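You operate a simulated robot arm through the tools that you are given. There is no shell and no other tool. Be economical: measure what you need, move in short steps, check, and stop when the job is done.

You run a simulated robot arm. Do the job below in one go: nothing can be reset, and whatever is moved stays where it is left.

## Task
Put the 11 mm socket from the top of the white bench on the silver steel dish and the 13 mm socket on top of the filter there. Take the roll of foil and put it on the top of the steel bench. Put the short tube from the inside of the steel frame on the green book. Turn the current knob to 6. Open the steel door of the black cabinet, take the white cup and leave it in the shelf inside the black cabinet and shut the door again. Any order will do. Set down upright: short tube, white cup.

The check looks at the end state, three seconds after you hand in, the way a careful person would. Anything else that was tipped, shoved, dropped, spilled or broken makes it a failure.

## Robot
A 6-joint arm with a fingered hand on a trunk, on a base that drives. Base frame: it is fixed to the floor where the robot stands at the start and does not move with it; the origin is under the middle of the robot, x ahead of it, y to its left, z up. Units: mm, degrees, N and s.
With the tool pointing down near the work surface it reaches from about 520 to 760 mm from the robot's upright axis, wherever it stands. Its first joint turns from -166.0 to 166.0 degrees. Places, roughly: current knob [-7900, 0, 1400]; filter [500, -500, 1000]; green book [-5500, 2500, 750]; roll of foil (5x5x19 cm) [-7200, 2500, 1000]; shelf inside the black cabinet [-3100, -1600, 1200]; short tube (8x8x13 cm) [-6300, 300, 900]; socket [750, -250, 1000]; steel dish (8x8x4 cm) [700, -100, 1000]; steel door of the black cabinet [-3100, -1400, 1500]; top of the steel bench [-5000, -1600, 800]; white cup (7x7x8 cm) [-800, 1500, 900]. Payload 4 kg.
Tool frame: the origin (TCP) lies between the finger pads and is the grasp point; the fingertips stand 20 mm ahead of it; z points along the fingers, y is the line along which they close. Largest opening 140 mm; the body of the gripper starts 54 mm behind the TCP. The gripper is a hand of 3 fingers: y runs from the thumb to the fingers, the wrist lies at [0, 0, -215] in the tool frame, and closing takes about 1.5 s.
Orientation is told as [roll, pitch, yaw] about the base's x, y, z axes, in that order, counted from this pose: with the fingers straight down and closing along the base's y, the tool's x points along the base's -x, its y along +y and its z along -z.

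## Interface
- The arm moves only by the tool send_rows. Its argument "increments" is a list of rows, each a list of 3 entries, a list of its own where there are three numbers: the finger opening in mm, from 0 to 140, then the shift along the tool's x, y, z in mm, then the turn, a rotation vector about the tool's x, y, z in degrees. In form: [[grip, [x, y, z], [wx, wy, wz]], ...]. A call has 1 to 20 rows; each row shifts and turns the commanded pose from where the row before left it, along the tool's axes as they then stand. Rows are played at 5 a second. More than 50 mm and 8.6 degrees between two rows, or a gripper value outside its range, and nothing of the call is played. A pose out of reach is approached as far as the arm can. The call stops where the force on the tool passes 40 N (or 10 N more than at its start, if that is more) or the arm is blocked; 0.2 s more then pass. Each finger travels about 45 mm/s and halts on what it meets, pressing with about 32 N; the grip force reading is that of the motor and also rises with nothing between the fingers. The clock runs only during rows and for 0.2 s after the last one: add rows that do not move to give the fingers time. The reply holds the time, the measured pose of the TCP, the force on the tool along the base axes, the opening and the grip force, in the units named above and with some noise, with the torque about the TCP (base axes, N m) and any sound that the robot's microphone picked up, and new pictures: "pictures" is both (left out), scene, wrist or none.
- Cameras (640 x 400 px; columns grow to the right, rows downward): "scene" is now at [43.2, 134.1, 1684.3]; the picture's right is [-0.66, -0.76, 0.00], its down [-0.49, 0.42, -0.76] and it looks along [0.58, -0.50, -0.65] (base axes); focal length 261 px, centre (320, 200). "wrist" rides on the gripper at [74, -43, -79] in the tool frame; the picture's right is [0.50, 0.87, 0.00], its down [-0.59, 0.34, -0.73] and it looks along [-0.64, 0.37, 0.68] (tool axes); focal length 275 px, centre (320, 200). There is no depth. A picture from a camera that has moved, and an enlarged one, comes with that camera's place and axes in the base frame and with its lens.
- move_column(by): slides the trunk up (or, below 0, down) by that many mm; the arm and the scene camera ride with it, the base frame stays. It gives what a move gives, with no picture.
- base_move(legs): drives the robot by 1 to 6 legs, each [ahead, left, turn to the left] in mm, mm and degrees, along the robot's own axes; the way and the turn of a leg run together, so that a leg with both is an arc; at most 1500 mm and 180 degrees a leg. The arm and the cameras ride along, it lands a little off, and it stops where it bumps. It gives what a move gives, and a new picture of the scene camera.
- grasp_type(shape): the hand has 3 fingers and takes this shape, open, in about a second: jaw (thumb against the fingers, like two jaws); tri (thumb and two fingers); tip (a fingertip pinch); poke (one finger out to press); point (the index stretched); flat (the hand flat); cup (the hand cupped); fist (a fist). The gripper value then closes the fingers along that shape, each until it touches; the sizes above hold for jaw. It gives what a move gives, with no picture.
- pan_tilt(pan, tilt): turns the head with the scene camera to pan (to the left, within 120 degrees either way) and tilt (down, from -29 to 69), counted from straight ahead of the robot. It gives what a move gives, and a new picture of the scene camera.
- inspect(camera, box): a new picture of the part [left, top, right, bottom] of that camera's present view, enlarged. It takes no simulated time.
- close_job(): hands the job in; it is judged then, once.

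Go step by step. Nothing tells you exact positions but the pictures and the camera data: compare them with the known pose of the tool, close in by small moves and look again before you grip or let go. The budget is 196 turns and 260 pictures, counting those below and the enlarged ones. Unless the task says otherwise, let go and move clear before handing in, and close with one line.

The tools are called after "Request:" as name(argument=value, ...) on one line, values as JSON. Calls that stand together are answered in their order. send_rows: Moves the arm, as the interface text tells. Its arguments: {"type":"object","properties":{"increments":{"type":"array","items":{"type":"array"}},"pictures":{"type":"string","enum":["both","scene","wrist","none"]}},"required":["increments"]} The other tools are called the same way: move_column (by) slides the trunk up or down; grasp_type (shape) gives the hand a shape; base_move (legs) drives the base; pan_tilt (pan, tilt) turns the head that bears the scene camera; inspect (camera, box) takes an enlarged picture of a part of a camera's view; close_job () hands the job in.

At the start:

```text
time: 0.0
tcp_pos: [263.7, -282.9, 1246.2]
tcp_rot: [0.0, 0.0, 0.0]
contact_force: [-0.4, -0.2, 0.1]
moment: [-0.01, -0.02, -0.02]
finger_gap: 139.8
grip_force: 0.1
shape: jaw
trunk travel left (down, up): [-275.0, 315.0]
robot x, y, heading: [-0.4, -1.2, -0.2]
head pan, tilt: [-40.9, 40.2]
```

scene: 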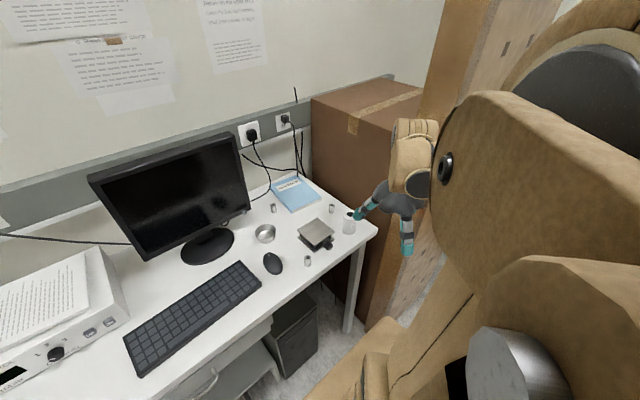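
wrist: 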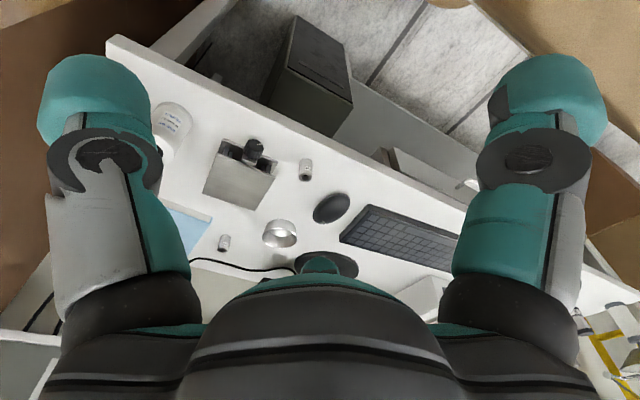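

I see the white bench with a dish, a square block (perhaps the filter), a white jar and several small sockets. I'll enlarge to tell the sockets apart.

Request:
inspect(camera="scene", box=[240, 170, 380, 280])

Request:
inspect(camera="wrist", box=[140, 90, 340, 280])

```text
3.64 times, centred on (310, 225) of scene
camera zoom: at [43.2, 134.1, 1684.3], right [-0.66, -0.76, 0.0], down [-0.49, 0.42, -0.76], along [0.58, -0.5, -0.65], focal length 949 px, centre (356, 109)
```

zoom: 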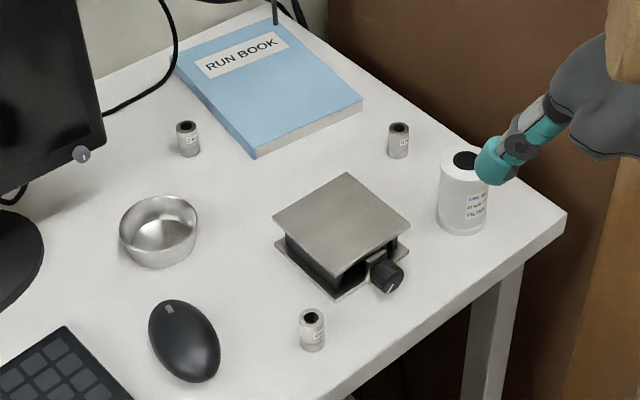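

```text
2.11 times, centred on (240, 185) of wrist
camera zoom: at [189.0, -327.2, 1326.0], right [-0.5, 0.87, 0.0], down [0.59, 0.34, 0.73], along [0.64, 0.37, -0.68], focal length 580 px, centre (488, 232)
```

zoom: 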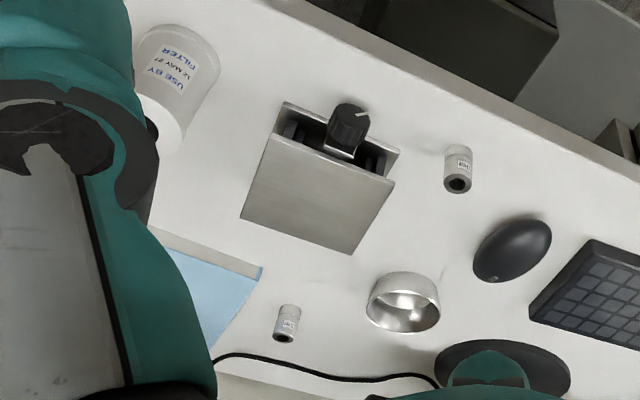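

The white cylinder is the filter; three sockets stand near the block. I'll read their labels.

Request:
inspect(camera="scene", box=[264, 194, 284, 207])

Request:
inspect(camera="scene", box=[318, 194, 342, 209])

Request:
inspect(camera="scene", box=[296, 252, 320, 267])

Request:
inspect(camera="wrist", box=[292, 155, 324, 175])

```text
16.00 times, centred on (274, 200) of scene
camera zoom: at [43.2, 134.1, 1684.3], right [-0.66, -0.76, 0.0], down [-0.49, 0.42, -0.76], along [0.58, -0.5, -0.65], focal length 4176 px, centre (1056, 192)
```

zoom: 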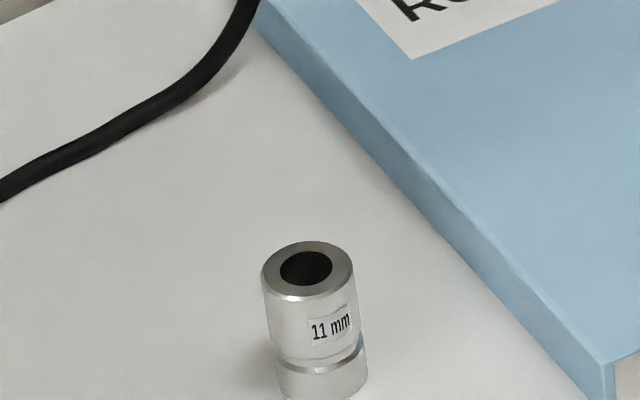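

```text
16.00 times, centred on (330, 202) of scene
camera zoom: at [43.2, 134.1, 1684.3], right [-0.66, -0.76, 0.0], down [-0.49, 0.42, -0.76], along [0.58, -0.5, -0.65], focal length 4176 px, centre (160, 176)
```

zoom: 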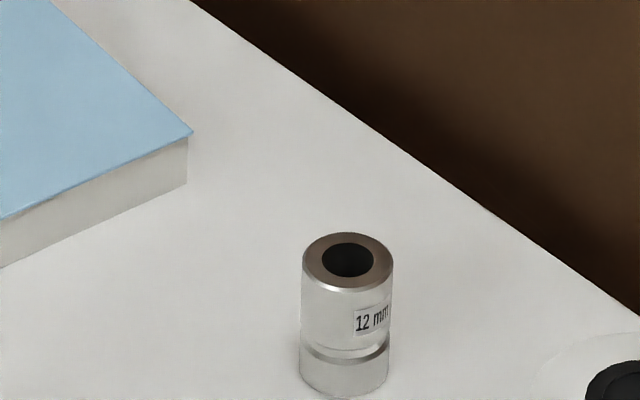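

```text
16.00 times, centred on (308, 260) of scene
camera zoom: at [43.2, 134.1, 1684.3], right [-0.66, -0.76, 0.0], down [-0.49, 0.42, -0.76], along [0.58, -0.5, -0.65], focal length 4176 px, centre (512, -752)
```

zoom: 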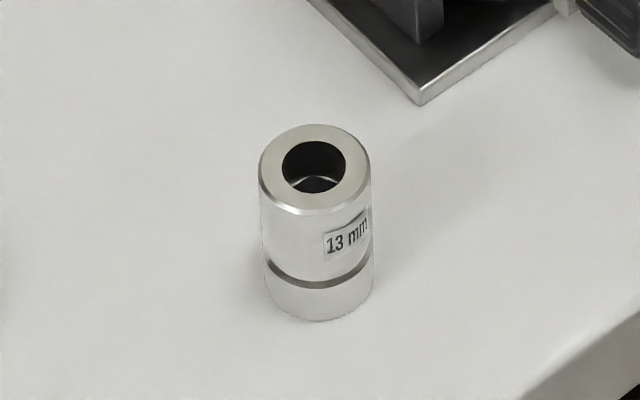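

```text
16.00 times, centred on (308, 165) of wrist
camera zoom: at [189.0, -327.2, 1326.0], right [-0.5, 0.87, 0.0], down [0.59, 0.34, 0.73], along [0.64, 0.37, -0.68], focal length 4404 px, centre (512, 760)
```

zoom: 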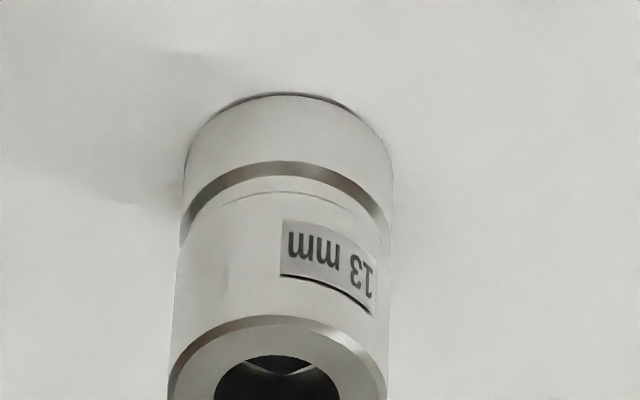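

Labels read: 11 mm at about (780,-253), 12 mm at (614,-428), 13 mm at (477,-190); bench top at z≈932. I'll look at the filter's top before planning.

Request:
inspect(camera="scene", box=[330, 204, 370, 240])

Request:
inspect(camera="wrist", box=[150, 95, 210, 165])

```text
11.11 times, centred on (350, 222) of scene
camera zoom: at [43.2, 134.1, 1684.3], right [-0.66, -0.76, 0.0], down [-0.49, 0.42, -0.76], along [0.58, -0.5, -0.65], focal length 2900 px, centre (-13, -44)
```

zoom: 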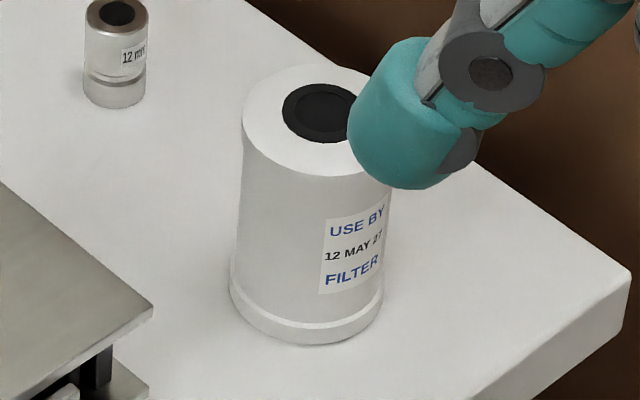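

```text
5.71 times, centred on (180, 130) of wrist
camera zoom: at [189.0, -327.2, 1326.0], right [-0.5, 0.87, 0.0], down [0.59, 0.34, 0.73], along [0.64, 0.37, -0.68], focal length 1573 px, centre (1120, 600)
```

zoom: 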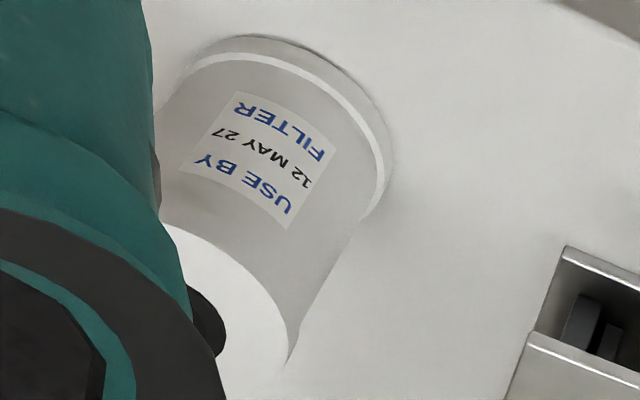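

The filter is about 87 mm tall at (500,-415), top z≈1020. I'll move above the 13 mm socket with a narrower opening and check.

Request:
send_rows(increments=[[110, [-42.6, 18.6, 20], [0, 0, 0]], [90, [-42.6, 18.6, 40], [0, 0, 0]], [70, [-42.6, 18.6, 40], [0, 0, 0]], [70, [-42.6, 18.6, 40], [0, 0, 0]], [70, [-42.6, 18.6, 40], [0, 0, 0]], [70, [0, 0, 0], [0, 0, 0]], [70, [0, 0, 0], [0, 0, 0]]])

```text
refused: row 1 steps farther than a row can; nothing moved
```

The steps were too long; I'll send the same path in shorter ones.

Request:
send_rows(increments=[[110, [-35, 15.5, 0], [0, 0, 0]], [90, [-35, 15.5, 28], [0, 0, 0]], [70, [-35, 15.5, 30], [0, 0, 0]], [70, [-35, 15.5, 30], [0, 0, 0]], [70, [-35, 15.5, 30], [0, 0, 0]], [70, [-38, 15.5, 30], [0, 0, 0]], [70, [0, 0, 32], [0, 0, 0]], [70, [0, 0, 0], [0, 0, 0]]])

```text
refused: row 6 steps farther than a row can; nothing moved
```

Row 6 was slightly too long; I'll trim it.

Request:
send_rows(increments=[[110, [-35, 15.5, 0], [0, 0, 0]], [90, [-35, 15.5, 28], [0, 0, 0]], [70, [-35, 15.5, 30], [0, 0, 0]], [70, [-35, 15.5, 30], [0, 0, 0]], [70, [-35, 15.5, 30], [0, 0, 0]], [70, [-38, 15.5, 20], [0, 0, 0]], [70, [0, 0, 42], [0, 0, 0]], [70, [0, 0, 0], [0, 0, 0]]])

```text
time: 1.8
tcp_pos: [478.2, -191.4, 1066.1]
tcp_rot: [0.0, 0.1, 0.0]
contact_force: [-0.6, 0.0, -0.1]
moment: [-0.01, -0.05, 0.06]
finger_gap: 70.2
grip_force: 0.0
shape: jaw
trunk travel left (down, up): [-275.0, 315.0]
robot x, y, heading: [1.0, 3.6, 0.2]
head pan, tilt: [-40.9, 40.2]
camera scene: at [42.9, 134.6, 1684.3], right [-0.66, -0.76, 0.0], down [-0.49, 0.42, -0.76], along [0.58, -0.5, -0.65], focal length 261 px, centre (320, 200)
camera wrist: at [402.1, -233.8, 1145.8], right [-0.5, 0.87, 0.0], down [0.59, 0.34, 0.73], along [0.64, 0.37, -0.68], focal length 275 px, centre (320, 200)
```

scene: 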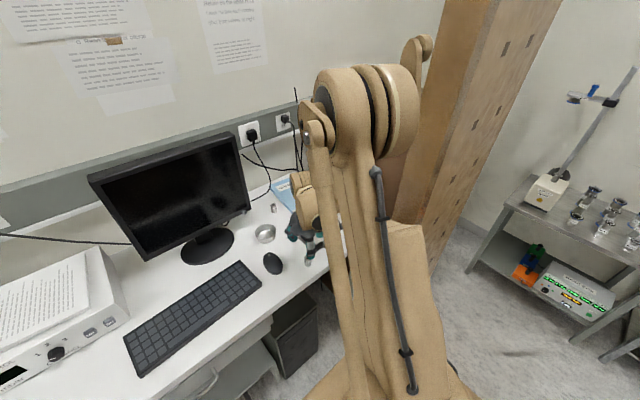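
wrist: 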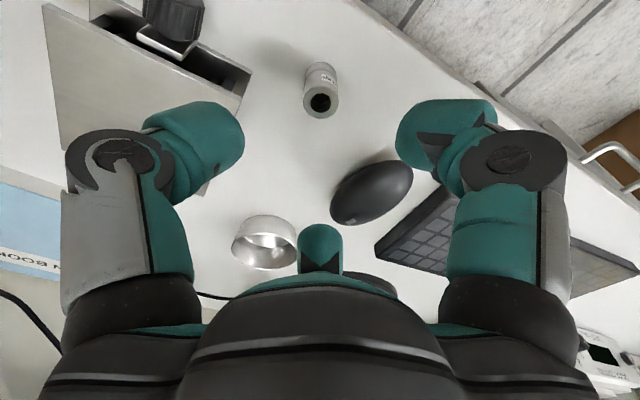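

The socket sits almost exactly under the TCP. I'll narrow to 56 mm and descend.

Request:
send_rows(increments=[[56, [-1.5, 2, 30], [0, 0, 0]], [56, [0, 0, 30], [0, 0, 0]], [56, [0, 0, 25], [0, 0, 0]], [56, [0, 0, 20], [0, 0, 0]], [56, [0, 0, 0], [0, 0, 0]]], pictures="wrist")

```text
time: 3.0
tcp_pos: [479.5, -189.3, 960.9]
tcp_rot: [0.0, 0.0, 0.0]
contact_force: [0.7, -0.7, 4.2]
moment: [-0.04, 0.04, 0.01]
finger_gap: 31.9
grip_force: 31.9
shape: jaw
trunk travel left (down, up): [-275.0, 315.0]
robot x, y, heading: [-1.9, 0.2, -0.0]
head pan, tilt: [-40.9, 40.2]
camera wrist: at [403.5, -232.8, 1039.8], right [-0.5, 0.87, 0.0], down [0.59, 0.34, 0.73], along [0.64, 0.37, -0.68], focal length 275 px, centre (320, 200)
```

wrist: 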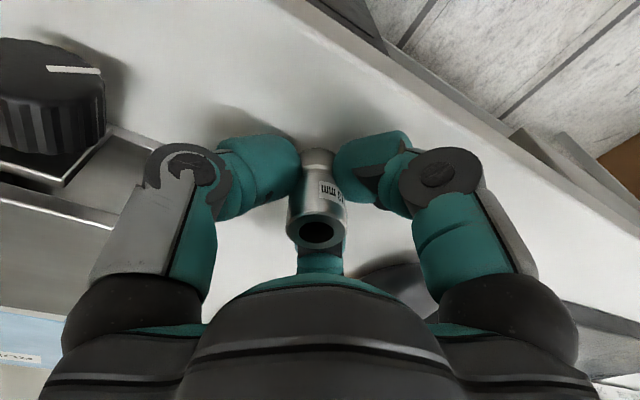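

The fingers already read as nearly touching the socket, closer than commanded. I'll close fully and see.

Request:
send_rows(increments=[[15, [0, 0, 0], [0, 0, 0]], [10, [0, 0, 0], [0, 0, 0]], [10, [0, 0, 0], [0, 0, 0]], [10, [0, 0, 0], [0, 0, 0]], [10, [0, 0, 0], [0, 0, 0]]], pictures="wrist")

```text
time: 4.2
tcp_pos: [478.8, -189.7, 959.6]
tcp_rot: [0.0, 0.0, 0.0]
contact_force: [0.0, 0.4, 6.1]
moment: [-0.01, 0.0, 0.02]
finger_gap: 30.4
grip_force: 31.7
shape: jaw
trunk travel left (down, up): [-275.0, 315.0]
robot x, y, heading: [1.3, -0.9, 0.1]
head pan, tilt: [-40.9, 40.2]
camera wrist: at [403.5, -232.7, 1040.0], right [-0.5, 0.87, 0.0], down [0.59, 0.34, 0.73], along [0.64, 0.37, -0.68], focal length 275 px, centre (320, 200)
```

wrist: 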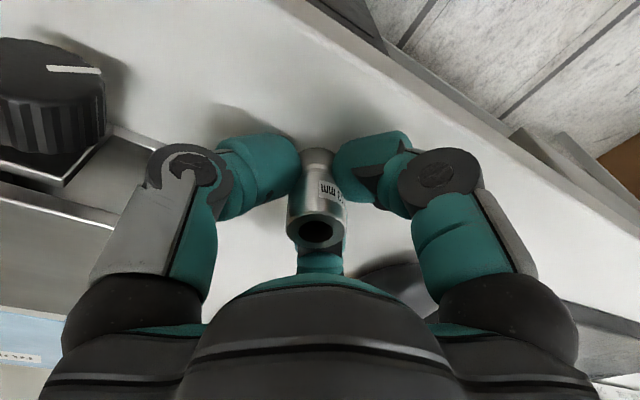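

The fingers hold the socket. I'll lift and check that it comes along.

Request:
send_rows(increments=[[10, [0, 0, -10], [0, 0, 0]], [10, [0, 0, -20], [0, 0, 0]], [10, [0, 0, -40], [0, 0, 0]], [10, [0, 0, -40], [0, 0, 0]], [10, [0, 0, -40], [0, 0, 0]], [10, [0, 0, 0], [0, 0, 0]]], pictures="wrist")

```text
time: 5.6
tcp_pos: [478.3, -189.5, 1109.5]
tcp_rot: [0.0, 0.0, 0.0]
contact_force: [0.2, -0.1, 0.0]
moment: [0.03, -0.01, -0.01]
finger_gap: 29.9
grip_force: 32.1
shape: jaw
trunk travel left (down, up): [-275.0, 315.0]
robot x, y, heading: [-0.8, -3.7, -0.2]
head pan, tilt: [-40.9, 40.2]
camera wrist: at [403.4, -231.9, 1189.5], right [-0.5, 0.87, 0.0], down [0.59, 0.34, 0.73], along [0.64, 0.37, -0.68], focal length 275 px, centre (320, 200)
```

wrist: 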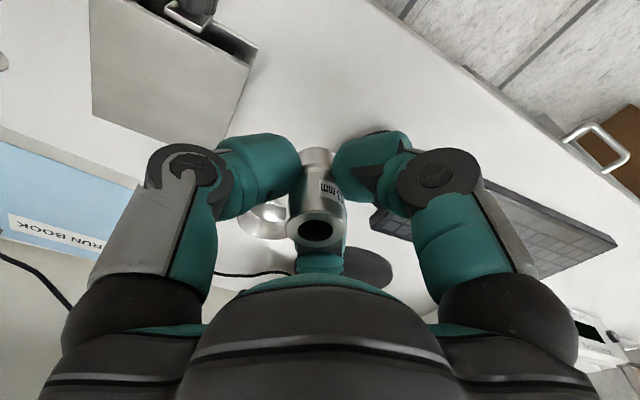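

The 13 mm socket is held, base about 28 mm below the TCP. Carrying it over the filter now at height.

Request:
send_rows(increments=[[10, [-3, -40, 0], [0, 0, 0]], [10, [-4, -45, 0], [0, 0, 0]], [10, [-5, -48, 0], [0, 0, 0]], [10, [-5, -48, 0], [0, 0, 0]], [10, [-4, -44, 0], [0, 0, 0]], [10, [0, 0, 0], [0, 0, 0]], [10, [0, 0, 0], [0, 0, 0]]])

```text
time: 7.2
tcp_pos: [498.6, -416.7, 1110.1]
tcp_rot: [0.0, 0.1, 0.0]
contact_force: [-0.7, -0.2, -0.7]
moment: [-0.01, -0.01, 0.0]
finger_gap: 30.0
grip_force: 31.9
shape: jaw
trunk travel left (down, up): [-275.0, 315.0]
robot x, y, heading: [-1.5, 1.7, -0.0]
head pan, tilt: [-40.9, 40.2]
camera scene: at [43.6, 133.3, 1684.4], right [-0.66, -0.76, 0.0], down [-0.49, 0.42, -0.76], along [0.58, -0.5, -0.65], focal length 261 px, centre (320, 200)
camera wrist: at [423.9, -459.2, 1189.7], right [-0.5, 0.87, 0.0], down [0.59, 0.34, 0.73], along [0.64, 0.37, -0.68], focal length 275 px, centre (320, 200)
```

scene: 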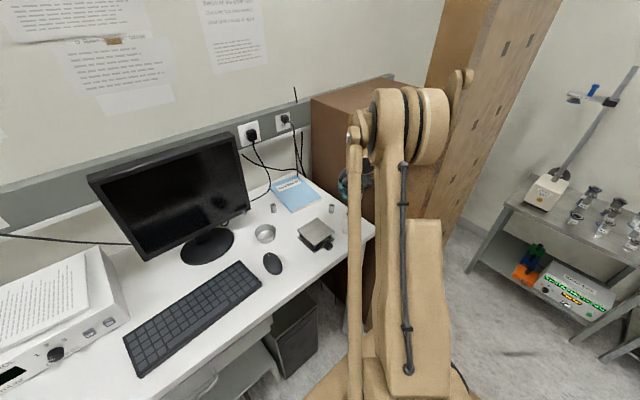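
wrist: 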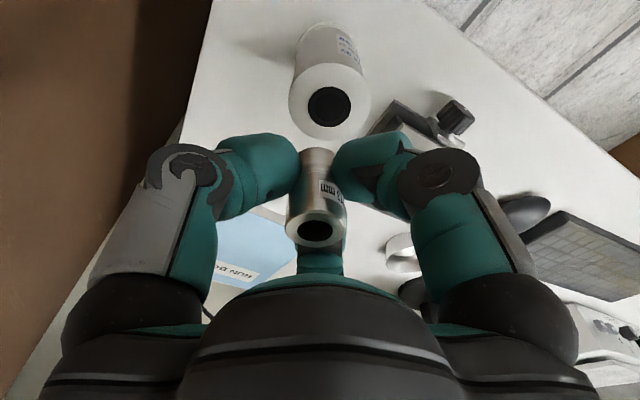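

The filter's centre reads about (500,-409) from the wrist camera. I'll shift 7 mm, descend 35 mm, and look again.

Request:
send_rows(increments=[[10, [-1.5, 7, 15], [0, 0, 0]], [10, [0, 0, 20], [0, 0, 0]], [10, [0, 0, 0], [0, 0, 0]]], pictures="wrist")

Request:
inspect(camera="wrist", box=[240, 40, 400, 250])

```text
time: 8.0
tcp_pos: [501.6, -407.9, 1076.4]
tcp_rot: [0.0, 0.1, 0.0]
contact_force: [-0.1, 0.3, -0.4]
moment: [-0.03, 0.0, -0.01]
finger_gap: 29.8
grip_force: 31.8
shape: jaw
trunk travel left (down, up): [-275.0, 315.0]
robot x, y, heading: [1.0, -1.3, -0.0]
head pan, tilt: [-40.9, 40.2]
camera wrist: at [426.6, -451.9, 1155.7], right [-0.5, 0.87, 0.0], down [0.59, 0.34, 0.73], along [0.64, 0.37, -0.68], focal length 275 px, centre (320, 200)
```

wrist: 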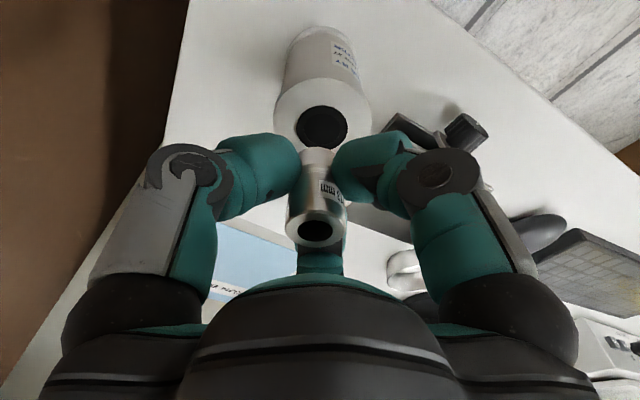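

```text
1.90 times, centred on (320, 145) of wrist
camera zoom: at [426.6, -451.9, 1155.7], right [-0.5, 0.87, 0.0], down [0.59, 0.34, 0.73], along [0.64, 0.37, -0.68], focal length 524 px, centre (320, 305)
```

zoom: 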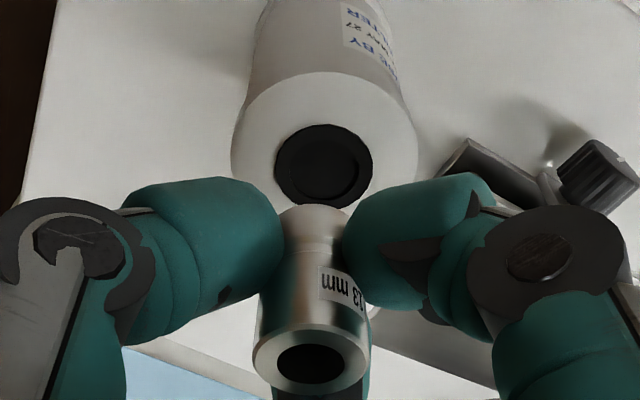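

The filter is now squarely beneath the socket. I'll lower until there's light contact.

Request:
send_rows(increments=[[10, [0, 0, 12], [0, 0, 0]], [10, [0, 0, 10], [0, 0, 0]], [10, [0, 0, 3], [0, 0, 0]], [10, [0, 0, 0], [0, 0, 0]]], pictures="wrist")

```text
time: 9.0
tcp_pos: [500.5, -407.2, 1050.7]
tcp_rot: [0.0, 0.0, 0.0]
contact_force: [-0.2, -0.5, -0.5]
moment: [0.0, 0.01, 0.01]
finger_gap: 29.5
grip_force: 32.0
shape: jaw
trunk travel left (down, up): [-275.0, 315.0]
robot x, y, heading: [-5.2, -1.5, 0.2]
head pan, tilt: [-40.9, 40.2]
camera wrist: at [426.7, -451.1, 1130.5], right [-0.5, 0.87, 0.0], down [0.59, 0.34, 0.73], along [0.64, 0.37, -0.68], focal length 275 px, centre (320, 200)
```

wrist: 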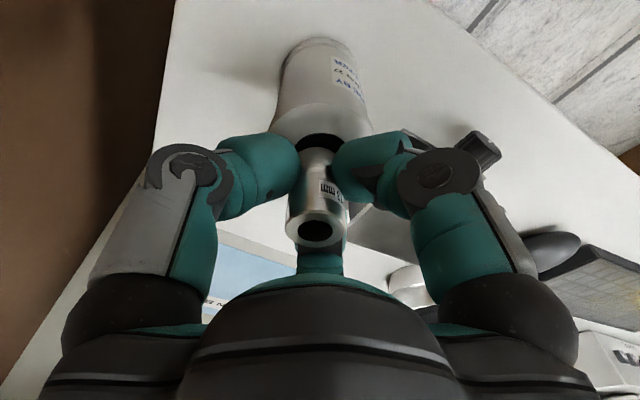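

Request:
inspect(camera="wrist", box=[260, 90, 380, 165])

Request:
send_rows(increments=[[10, [0, 0, 1.5], [0, 0, 0]], [10, [0, 0, 0], [0, 0, 0]]], pictures="none")

```text
5.33 times, centred on (320, 128) of wrist
camera zoom: at [426.7, -451.1, 1130.5], right [-0.5, 0.87, 0.0], down [0.59, 0.34, 0.73], along [0.64, 0.37, -0.68], focal length 1468 px, centre (320, 587)
```

zoom: 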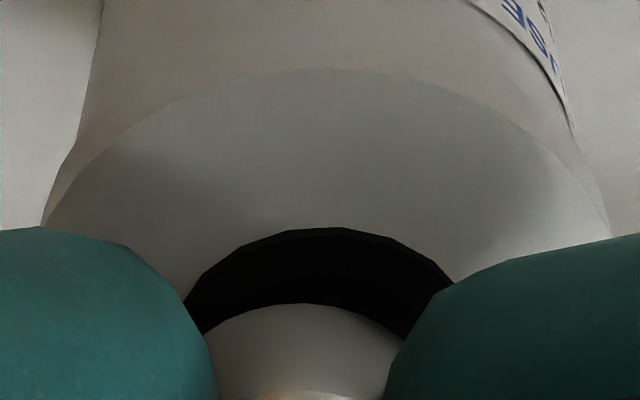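

```text
time: 9.6
tcp_pos: [501.2, -407.9, 1049.1]
tcp_rot: [-0.1, 0.0, 0.1]
contact_force: [-0.1, -0.4, -0.3]
moment: [0.0, -0.02, 0.03]
finger_gap: 29.8
grip_force: 32.5
shape: jaw
trunk travel left (down, up): [-275.0, 315.0]
robot x, y, heading: [-2.5, 2.7, 0.0]
head pan, tilt: [-40.9, 40.2]
```

The contact hasn't come yet; a better reading puts the socket base about 20 mm below the TCP (bench at ≈940). I'll keep lowering gently.

Request:
send_rows(increments=[[10, [0, 0, 4], [0, 0, 0]], [10, [0, 0, 2], [0, 0, 0]], [10, [0, 0, 1], [0, 0, 0]], [10, [0, 0, 0], [0, 0, 0]]], pictures="none")

Request:
inspect(camera="wrist", box=[260, 90, 380, 165])

```text
time: 10.6
tcp_pos: [499.7, -407.4, 1043.7]
tcp_rot: [-0.1, -0.1, 0.1]
contact_force: [4.9, -7.0, 34.0]
moment: [-0.18, -0.05, 0.02]
finger_gap: 30.6
grip_force: 31.5
shape: jaw
trunk travel left (down, up): [-275.0, 315.0]
robot x, y, heading: [-0.6, 2.8, -0.1]
head pan, tilt: [-40.9, 40.2]
```

```text
5.33 times, centred on (320, 128) of wrist
camera zoom: at [425.1, -449.8, 1123.6], right [-0.5, 0.87, 0.0], down [0.59, 0.34, 0.74], along [0.64, 0.37, -0.68], focal length 1468 px, centre (320, 587)
```

zoom: 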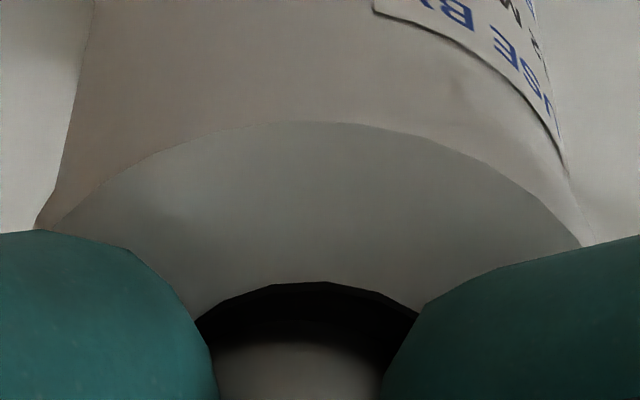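

Firm contact at TCP z≈1043.7. I'll back off 1.5 mm and open slightly.

Request:
send_rows(increments=[[10, [0, 0, -1.5], [0, 0, 0]], [10, [0, 0, 0], [0, 0, 0]]], pictures="none")

```text
time: 11.2
tcp_pos: [500.6, -407.0, 1044.1]
tcp_rot: [0.0, -0.2, 0.0]
contact_force: [4.2, -4.3, 23.0]
moment: [-0.12, -0.07, 0.0]
finger_gap: 30.8
grip_force: 32.4
shape: jaw
trunk travel left (down, up): [-275.0, 315.0]
robot x, y, heading: [-0.5, -2.4, -0.2]
head pan, tilt: [-40.9, 40.2]
```

Request:
send_rows(increments=[[10, [0, 0, -2], [0, 0, 0]], [10, [0, 0, 0], [0, 0, 0]]], pictures="none")

```text
time: 11.8
tcp_pos: [501.3, -407.5, 1045.7]
tcp_rot: [-0.1, 0.0, 0.0]
contact_force: [-0.1, -0.9, 0.1]
moment: [-0.01, 0.0, 0.01]
finger_gap: 29.9
grip_force: 32.3
shape: jaw
trunk travel left (down, up): [-275.0, 315.0]
robot x, y, heading: [-1.0, -0.1, -0.2]
head pan, tilt: [-40.9, 40.2]
```

Request:
send_rows(increments=[[10, [0, 0, 0.8], [0, 0, 0]], [26, [0, 0, 0], [0, 0, 0]], [34, [0, 0, 0], [0, 0, 0]], [40, [0, 0, 0], [0, 0, 0]], [46, [0, 0, 0], [0, 0, 0]], [52, [0, 0, 0], [0, 0, 0]], [56, [0, 0, 0], [0, 0, 0]], [60, [0, 0, 0], [0, 0, 0]]], pictures="wrist")

```text
time: 13.6
tcp_pos: [502.2, -406.5, 1045.0]
tcp_rot: [0.0, -0.1, 0.0]
contact_force: [-0.3, 0.6, 3.5]
moment: [0.02, 0.13, -0.01]
finger_gap: 59.7
grip_force: 0.1
shape: jaw
trunk travel left (down, up): [-275.0, 315.0]
robot x, y, heading: [-2.9, -1.4, 0.1]
head pan, tilt: [-40.9, 40.2]
camera wrist: at [426.1, -450.1, 1124.8], right [-0.5, 0.87, 0.0], down [0.59, 0.34, 0.73], along [0.64, 0.37, -0.68], focal length 275 px, centre (320, 200)
```

wrist: 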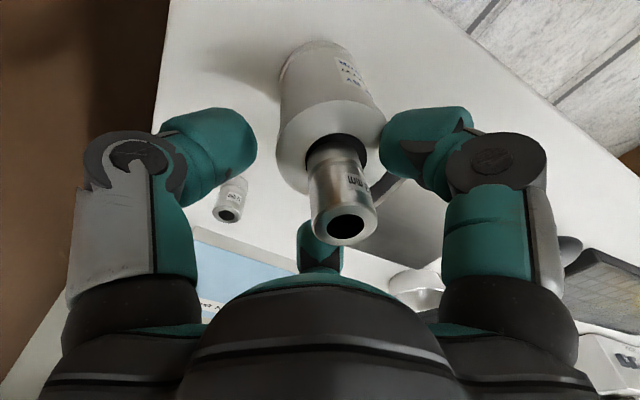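

The view shifted a bit on release; I'll look closely before moving.

Request:
inspect(camera="wrist", box=[240, 30, 420, 260])

Request:
inspect(camera="scene", box=[300, 150, 400, 260])

```text
1.74 times, centred on (330, 145) of wrist
camera zoom: at [426.1, -450.1, 1124.8], right [-0.5, 0.87, 0.0], down [0.59, 0.34, 0.73], along [0.64, 0.37, -0.68], focal length 479 px, centre (303, 296)
```

zoom: 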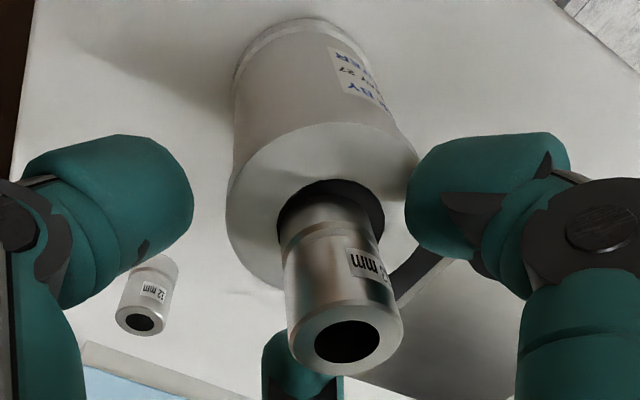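

```text
3.64 times, centred on (350, 205) of scene
camera zoom: at [43.2, 134.0, 1684.3], right [-0.66, -0.76, 0.0], down [-0.49, 0.42, -0.76], along [0.58, -0.5, -0.65], focal length 949 px, centre (211, 182)
```

zoom: 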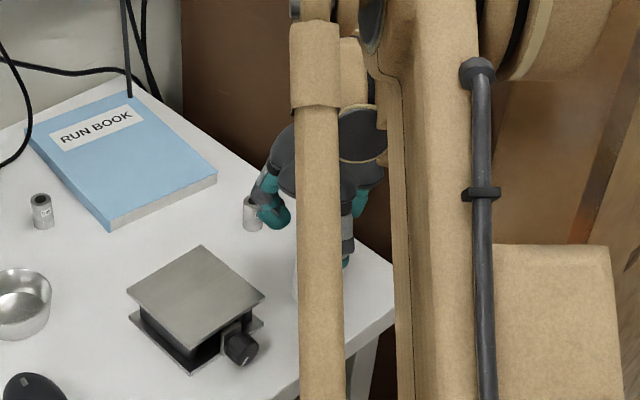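

Socket and filter top seem shifted a few mm, with a light upward contact. I'll raise straight up and see how they stand.

Request:
send_rows(increments=[[60, [0, 0, -3], [0, 0, 0]], [60, [0, 0, -5], [0, 0, 0]], [60, [0, 0, -15], [0, 0, 0]], [60, [0, 0, -30], [0, 0, 0]], [60, [0, 0, -30], [0, 0, 0]], [60, [0, 0, 0], [0, 0, 0]]], pictures="wrist")

Request:
inspect(camera="wrist", box=[240, 10, 420, 160])

```text
time: 15.0
tcp_pos: [501.4, -407.9, 1129.7]
tcp_rot: [0.0, 0.0, -0.1]
contact_force: [-0.5, 0.1, 0.6]
moment: [0.0, 0.03, 0.0]
finger_gap: 59.9
grip_force: 0.1
shape: jaw
trunk travel left (down, up): [-275.0, 315.0]
robot x, y, heading: [0.4, -1.7, -0.1]
head pan, tilt: [-40.9, 40.2]
camera wrist: at [425.5, -450.7, 1208.9], right [-0.5, 0.87, 0.0], down [0.59, 0.34, 0.73], along [0.64, 0.37, -0.68], focal length 275 px, centre (320, 200)
```

wrist: 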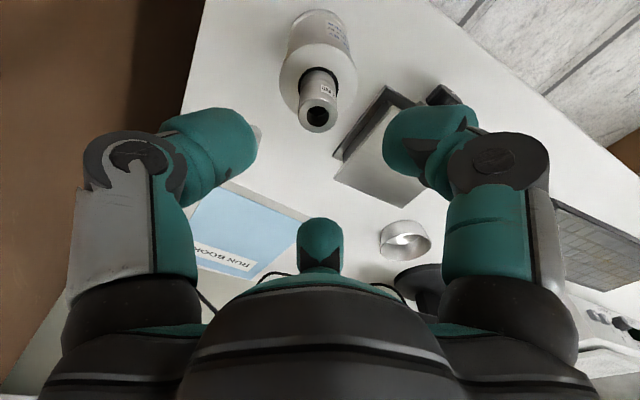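

```text
2.67 times, centred on (330, 85) of wrist
camera zoom: at [425.5, -450.7, 1208.9], right [-0.5, 0.87, 0.0], down [0.59, 0.34, 0.73], along [0.64, 0.37, -0.68], focal length 734 px, centre (293, 507)
```

zoom: 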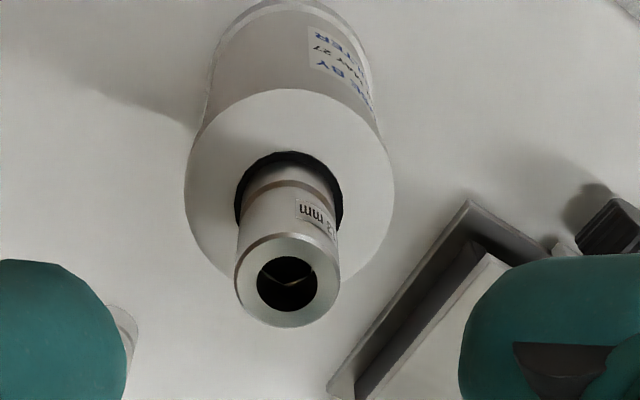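

The filter and the 13 mm socket on it stand upright and centred. Next the 11 mm socket: raise and drive 80 mm ahead to reach it.

Request:
send_rows(increments=[[70, [0, 30, -40], [0, 0, 0]], [70, [0, 30, -20], [0, 0, 0]], [70, [0, 40, 0], [0, 0, 0]], [70, [0, 40, 0], [0, 0, 0]]], pictures="none")

Request:
base_move(legs=[[80, 0, 0]])

```text
time: 16.0
tcp_pos: [500.4, -264.5, 1188.6]
tcp_rot: [0.1, 0.0, 0.1]
contact_force: [0.2, -1.1, 0.2]
moment: [-0.02, 0.02, 0.0]
finger_gap: 69.6
grip_force: 0.0
shape: jaw
trunk travel left (down, up): [-275.0, 315.0]
robot x, y, heading: [1.6, -2.2, 0.1]
head pan, tilt: [-40.9, 40.2]
```

```text
time: 17.1
tcp_pos: [583.1, -265.6, 1188.9]
tcp_rot: [0.0, 0.2, 0.0]
contact_force: [0.9, 0.7, -0.3]
moment: [0.03, 0.0, -0.01]
finger_gap: 69.7
grip_force: 0.1
shape: jaw
trunk travel left (down, up): [-275.0, 315.0]
robot x, y, heading: [81.7, -2.0, -0.2]
head pan, tilt: [-40.9, 40.2]
camera scene: at [126.5, 133.9, 1684.3], right [-0.66, -0.76, 0.0], down [-0.49, 0.42, -0.76], along [0.58, -0.5, -0.65], focal length 261 px, centre (320, 200)
```

scene: 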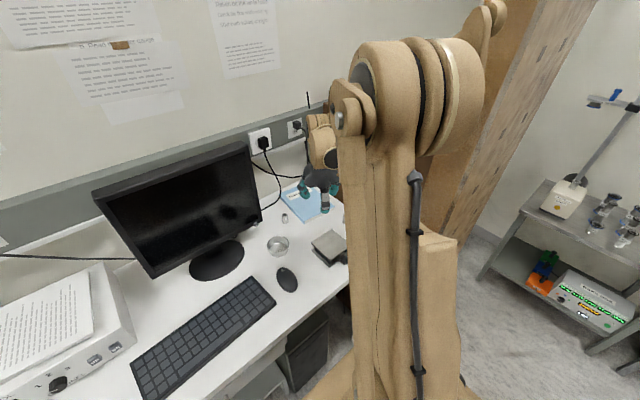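

Drove ahead fine. Moving the hand above the 11 mm socket at a safe height to look.

Request:
send_rows(increments=[[70, [-38, 3, 0], [0, 0, 0]], [70, [-38, 3, 10], [0, 0, 0]], [70, [-38, 3, 15], [0, 0, 0]], [70, [-38, 3, 20], [0, 0, 0]], [70, [-36, 3, 20], [0, 0, 0]], [70, [0, 0, 0], [0, 0, 0]]])

```text
time: 18.5
tcp_pos: [769.0, -250.1, 1122.5]
tcp_rot: [0.0, -0.1, 0.0]
contact_force: [0.7, 0.0, 0.2]
moment: [-0.01, 0.02, -0.01]
finger_gap: 69.7
grip_force: 0.0
shape: jaw
trunk travel left (down, up): [-275.0, 315.0]
robot x, y, heading: [79.8, -2.3, 0.0]
head pan, tilt: [-40.9, 40.2]
camera scene: at [123.2, 134.1, 1684.4], right [-0.66, -0.76, 0.0], down [-0.49, 0.42, -0.76], along [0.58, -0.5, -0.65], focal length 261 px, centre (320, 200)
camera wrist: at [694.0, -293.8, 1202.8], right [-0.5, 0.87, 0.0], down [0.59, 0.34, 0.73], along [0.64, 0.37, -0.68], focal length 275 px, centre (320, 200)
```

scene: 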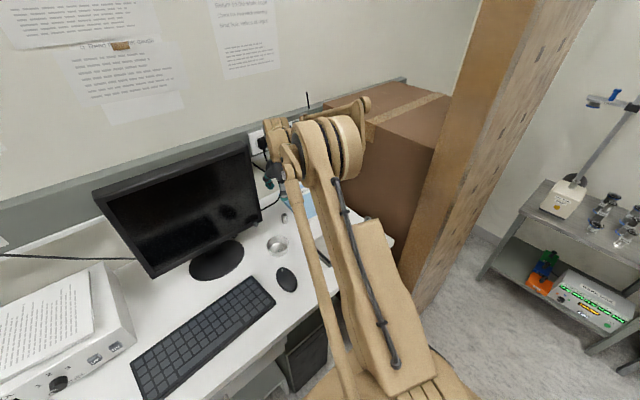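
wrist: 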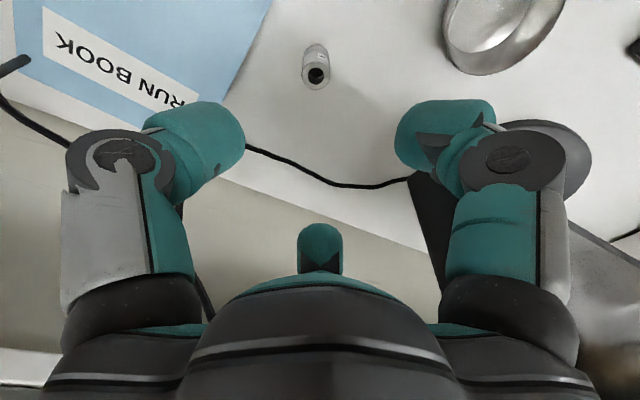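

The 11 mm socket is at about (778,-248). I'll descend with a 70 mm opening, gripping higher this time.

Request:
send_rows(increments=[[70, [-9, 2, 35], [0, 0, 0]], [70, [0, 0, 40], [0, 0, 0]], [70, [0, 0, 40], [0, 0, 0]], [70, [0, 0, 20], [0, 0, 0]], [70, [0, 0, 0], [0, 0, 0]]], pictures="wrist")

```text
time: 19.7
tcp_pos: [779.1, -249.4, 987.8]
tcp_rot: [-0.1, 0.0, -0.1]
contact_force: [0.3, -0.2, 0.7]
moment: [0.03, -0.02, 0.02]
finger_gap: 70.0
grip_force: 0.0
shape: jaw
trunk travel left (down, up): [-275.0, 315.0]
robot x, y, heading: [84.0, -1.3, -0.1]
head pan, tilt: [-40.9, 40.2]
camera wrist: at [702.9, -291.4, 1067.5], right [-0.5, 0.87, 0.0], down [0.59, 0.34, 0.73], along [0.64, 0.37, -0.68], focal length 275 px, centre (320, 200)
```

wrist: 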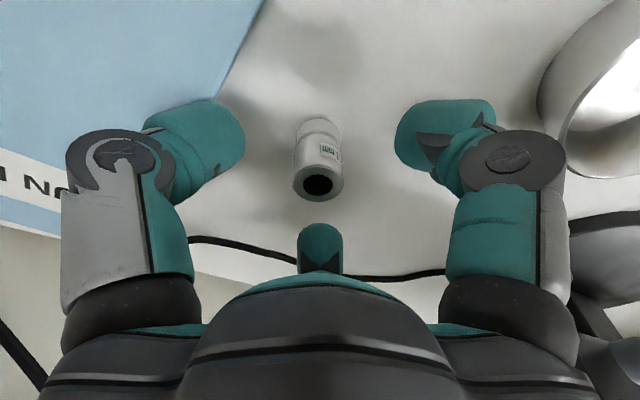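

The thumb would come close to the book's edge, so I narrow to 52 mm before the last 20 mm.

Request:
send_rows(increments=[[60, [0, 0, 0], [0, 0, 0]], [52, [0, 0, 0], [0, 0, 0]], [52, [0, 0, 10], [0, 0, 0]], [52, [0, 0, 10], [0, 0, 0]], [52, [0, 0, 0], [0, 0, 0]]], pictures="wrist")

```text
time: 20.9
tcp_pos: [777.0, -248.7, 967.6]
tcp_rot: [0.0, -0.1, -0.1]
contact_force: [0.1, 0.1, 0.7]
moment: [0.04, 0.0, -0.03]
finger_gap: 52.3
grip_force: 0.1
shape: jaw
trunk travel left (down, up): [-275.0, 315.0]
robot x, y, heading: [82.0, 3.2, -0.0]
head pan, tilt: [-40.9, 40.2]
camera wrist: at [702.6, -291.8, 1047.3], right [-0.5, 0.87, 0.0], down [0.59, 0.34, 0.73], along [0.64, 0.37, -0.68], focal length 275 px, centre (320, 200)
```

wrist: 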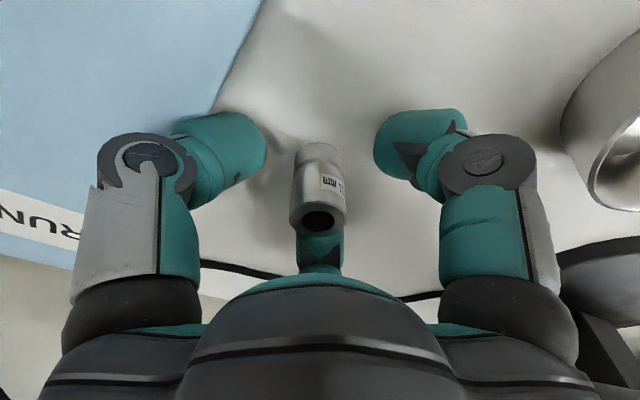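

Good. Closing and lifting.

Request:
send_rows(increments=[[35, [0, 0, 0], [0, 0, 0]], [20, [0, 0, 0], [0, 0, 0]], [10, [0, 0, 0], [0, 0, 0]], [10, [0, 0, 0], [0, 0, 0]], [10, [0, 0, 0], [0, 0, 0]], [10, [0, 0, -20], [0, 0, 0]], [10, [0, 0, -40], [0, 0, 0]], [10, [0, 0, -40], [0, 0, 0]], [10, [0, 0, 0], [0, 0, 0]]], pictures="wrist")

```text
time: 22.9
tcp_pos: [778.7, -248.7, 1067.9]
tcp_rot: [0.0, 0.0, 0.0]
contact_force: [0.0, -0.5, -0.9]
moment: [-0.02, -0.02, -0.03]
finger_gap: 19.9
grip_force: 31.6
shape: jaw
trunk travel left (down, up): [-275.0, 315.0]
robot x, y, heading: [79.7, 0.2, -0.1]
head pan, tilt: [-40.9, 40.2]
camera wrist: at [703.5, -290.9, 1147.2], right [-0.5, 0.87, 0.0], down [0.59, 0.34, 0.73], along [0.64, 0.37, -0.68], focal length 275 px, centre (320, 200)
```

wrist: 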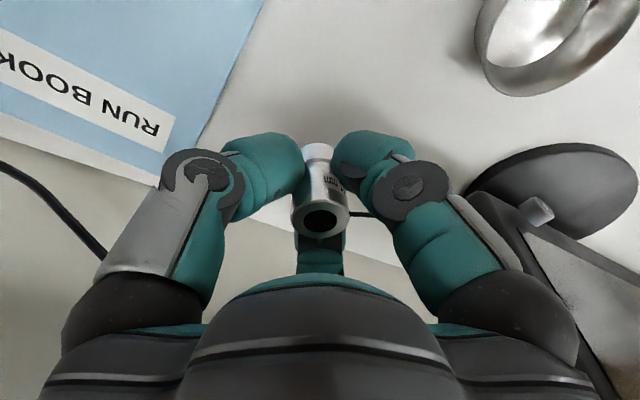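

The 11 mm socket is held. The monitor's lower corner is at about (746,-116,1041), close to the dish, so I'll approach with the hand leaning 15° back toward the robot.

Request:
send_rows(increments=[[10, [30, 0, -15], [0, 0, 0]], [10, [35, 5, -15], [0, 0, 0]], [10, [35, 15, 0], [0, -5, 0]], [10, [0, 20, 0], [0, -5, 0]], [10, [0, 20, 0], [0, -5, 0]], [10, [0, 20, 0], [0, 0, 0]], [10, [0, 0, 0], [0, 0, 0]]])

```text
time: 24.5
tcp_pos: [679.2, -170.1, 1098.9]
tcp_rot: [0.0, -15.0, 0.0]
contact_force: [-0.3, 0.1, -0.1]
moment: [0.01, 0.03, 0.01]
finger_gap: 19.5
grip_force: 32.1
shape: jaw
trunk travel left (down, up): [-275.0, 315.0]
robot x, y, heading: [79.4, -3.3, -0.1]
head pan, tilt: [-40.9, 40.2]
camera scene: at [124.0, 133.7, 1684.4], right [-0.66, -0.76, 0.0], down [-0.49, 0.42, -0.76], along [0.58, -0.5, -0.65], focal length 261 px, centre (320, 200)
camera wrist: at [586.0, -212.9, 1156.5], right [-0.48, 0.87, -0.13], down [0.38, 0.34, 0.86], along [0.79, 0.37, -0.49], focal length 275 px, centre (320, 200)
```

scene: 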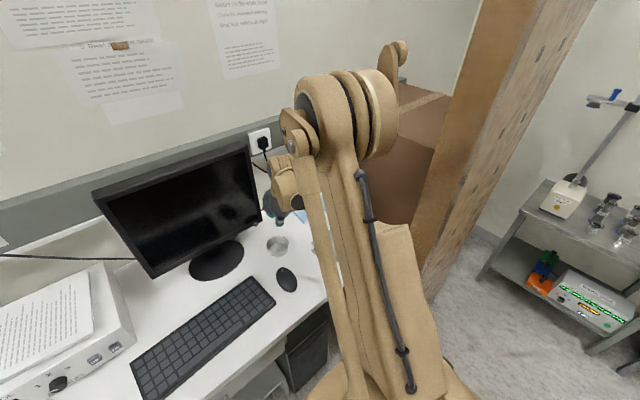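
wrist: 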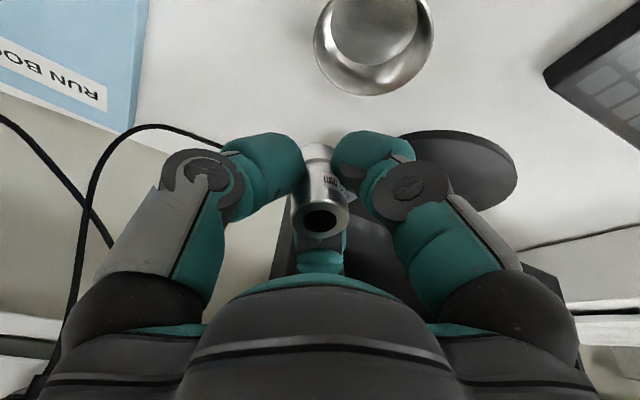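

Dish centre is about (671,-152). I'll go down to 20 mm above it with the TCP at (663,-152), then check.

Request:
send_rows(increments=[[10, [18, 9, 20], [0, 0, 0]], [10, [9, 9, 26], [0, 0, 0]], [10, [9, 0, 26], [0, 0, 0]], [10, [0, 0, 0], [0, 0, 0]]], pictures="wrist")

```text
time: 25.5
tcp_pos: [663.1, -150.6, 1019.9]
tcp_rot: [-0.1, -14.9, 0.0]
contact_force: [0.7, -0.2, -0.5]
moment: [-0.01, -0.03, -0.01]
finger_gap: 19.6
grip_force: 32.5
shape: jaw
trunk travel left (down, up): [-275.0, 315.0]
robot x, y, heading: [78.8, 1.0, -0.1]
head pan, tilt: [-40.9, 40.2]
camera wrist: at [569.4, -194.8, 1077.2], right [-0.48, 0.87, -0.13], down [0.38, 0.34, 0.86], along [0.79, 0.37, -0.49], focal length 275 px, centre (320, 200)
```

wrist: 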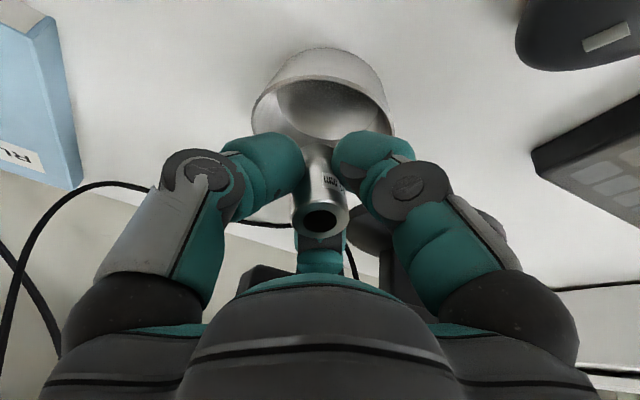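

Aligned with the dish within a couple mm. Lowering into it.

Request:
send_rows(increments=[[10, [4, 1, 14.5], [0, 0, 0]], [10, [4, 0, 14.5], [0, 0, 0]], [10, [1.3, 0, 4.8], [0, 0, 0]], [10, [0, 0, 0], [0, 0, 0]]], pictures="wrist")

```text
time: 26.5
tcp_pos: [662.5, -150.4, 984.2]
tcp_rot: [0.0, -15.0, 0.0]
contact_force: [1.9, -0.1, 9.1]
moment: [-0.03, 0.05, 0.01]
finger_gap: 19.9
grip_force: 32.2
shape: jaw
trunk travel left (down, up): [-275.0, 315.0]
robot x, y, heading: [80.3, 0.7, -0.2]
head pan, tilt: [-40.9, 40.2]
camera wrist: at [569.3, -194.3, 1042.5], right [-0.48, 0.87, -0.13], down [0.38, 0.34, 0.86], along [0.79, 0.37, -0.49], focal length 275 px, centre (320, 200)
```

wrist: 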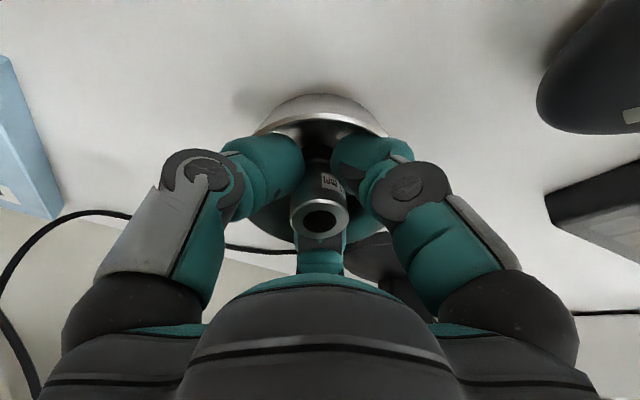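

Light contact with the dish. I'll back up 4 mm and release gently.

Request:
send_rows(increments=[[10, [-1, 0, -3.9], [0, 0, 0]], [10, [0, 0, 0], [0, 0, 0]], [18, [0, 0, 0], [0, 0, 0]], [22, [0, 0, 0], [0, 0, 0]], [26, [0, 0, 0], [0, 0, 0]], [29, [0, 0, 0], [0, 0, 0]], [29, [0, 0, 0], [0, 0, 0]]], pictures="wrist")

Request:
inspect(camera="wrist", box=[230, 70, 410, 250])

```text
time: 28.1
tcp_pos: [661.2, -151.0, 989.3]
tcp_rot: [-0.1, -15.0, 0.0]
contact_force: [2.1, -1.4, 5.5]
moment: [0.08, 0.13, 0.02]
finger_gap: 29.0
grip_force: 0.1
shape: jaw
trunk travel left (down, up): [-275.0, 315.0]
robot x, y, heading: [82.7, -0.6, -0.1]
head pan, tilt: [-40.9, 40.2]
camera wrist: at [568.5, -194.4, 1046.5], right [-0.48, 0.87, -0.13], down [0.38, 0.34, 0.86], along [0.79, 0.37, -0.49], focal length 275 px, centre (320, 200)
```

wrist: 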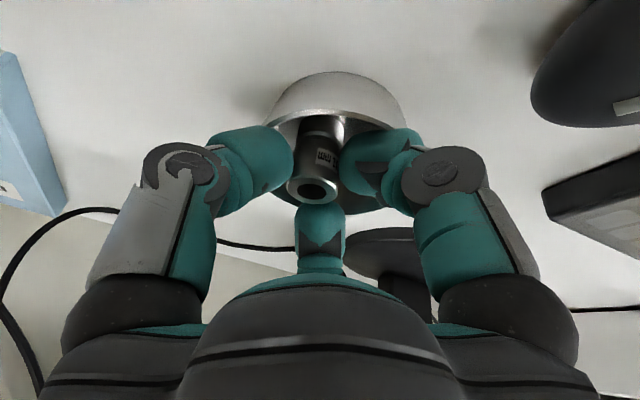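

```text
2.22 times, centred on (320, 160) of wrist
camera zoom: at [568.5, -194.4, 1046.5], right [-0.48, 0.87, -0.13], down [0.38, 0.34, 0.86], along [0.79, 0.37, -0.49], focal length 612 px, centre (320, 289)
```

zoom: 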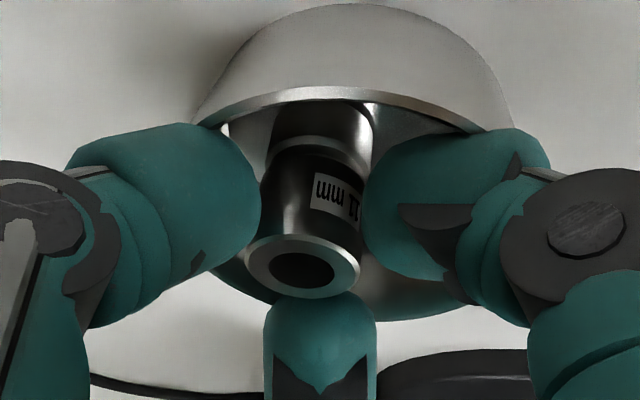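

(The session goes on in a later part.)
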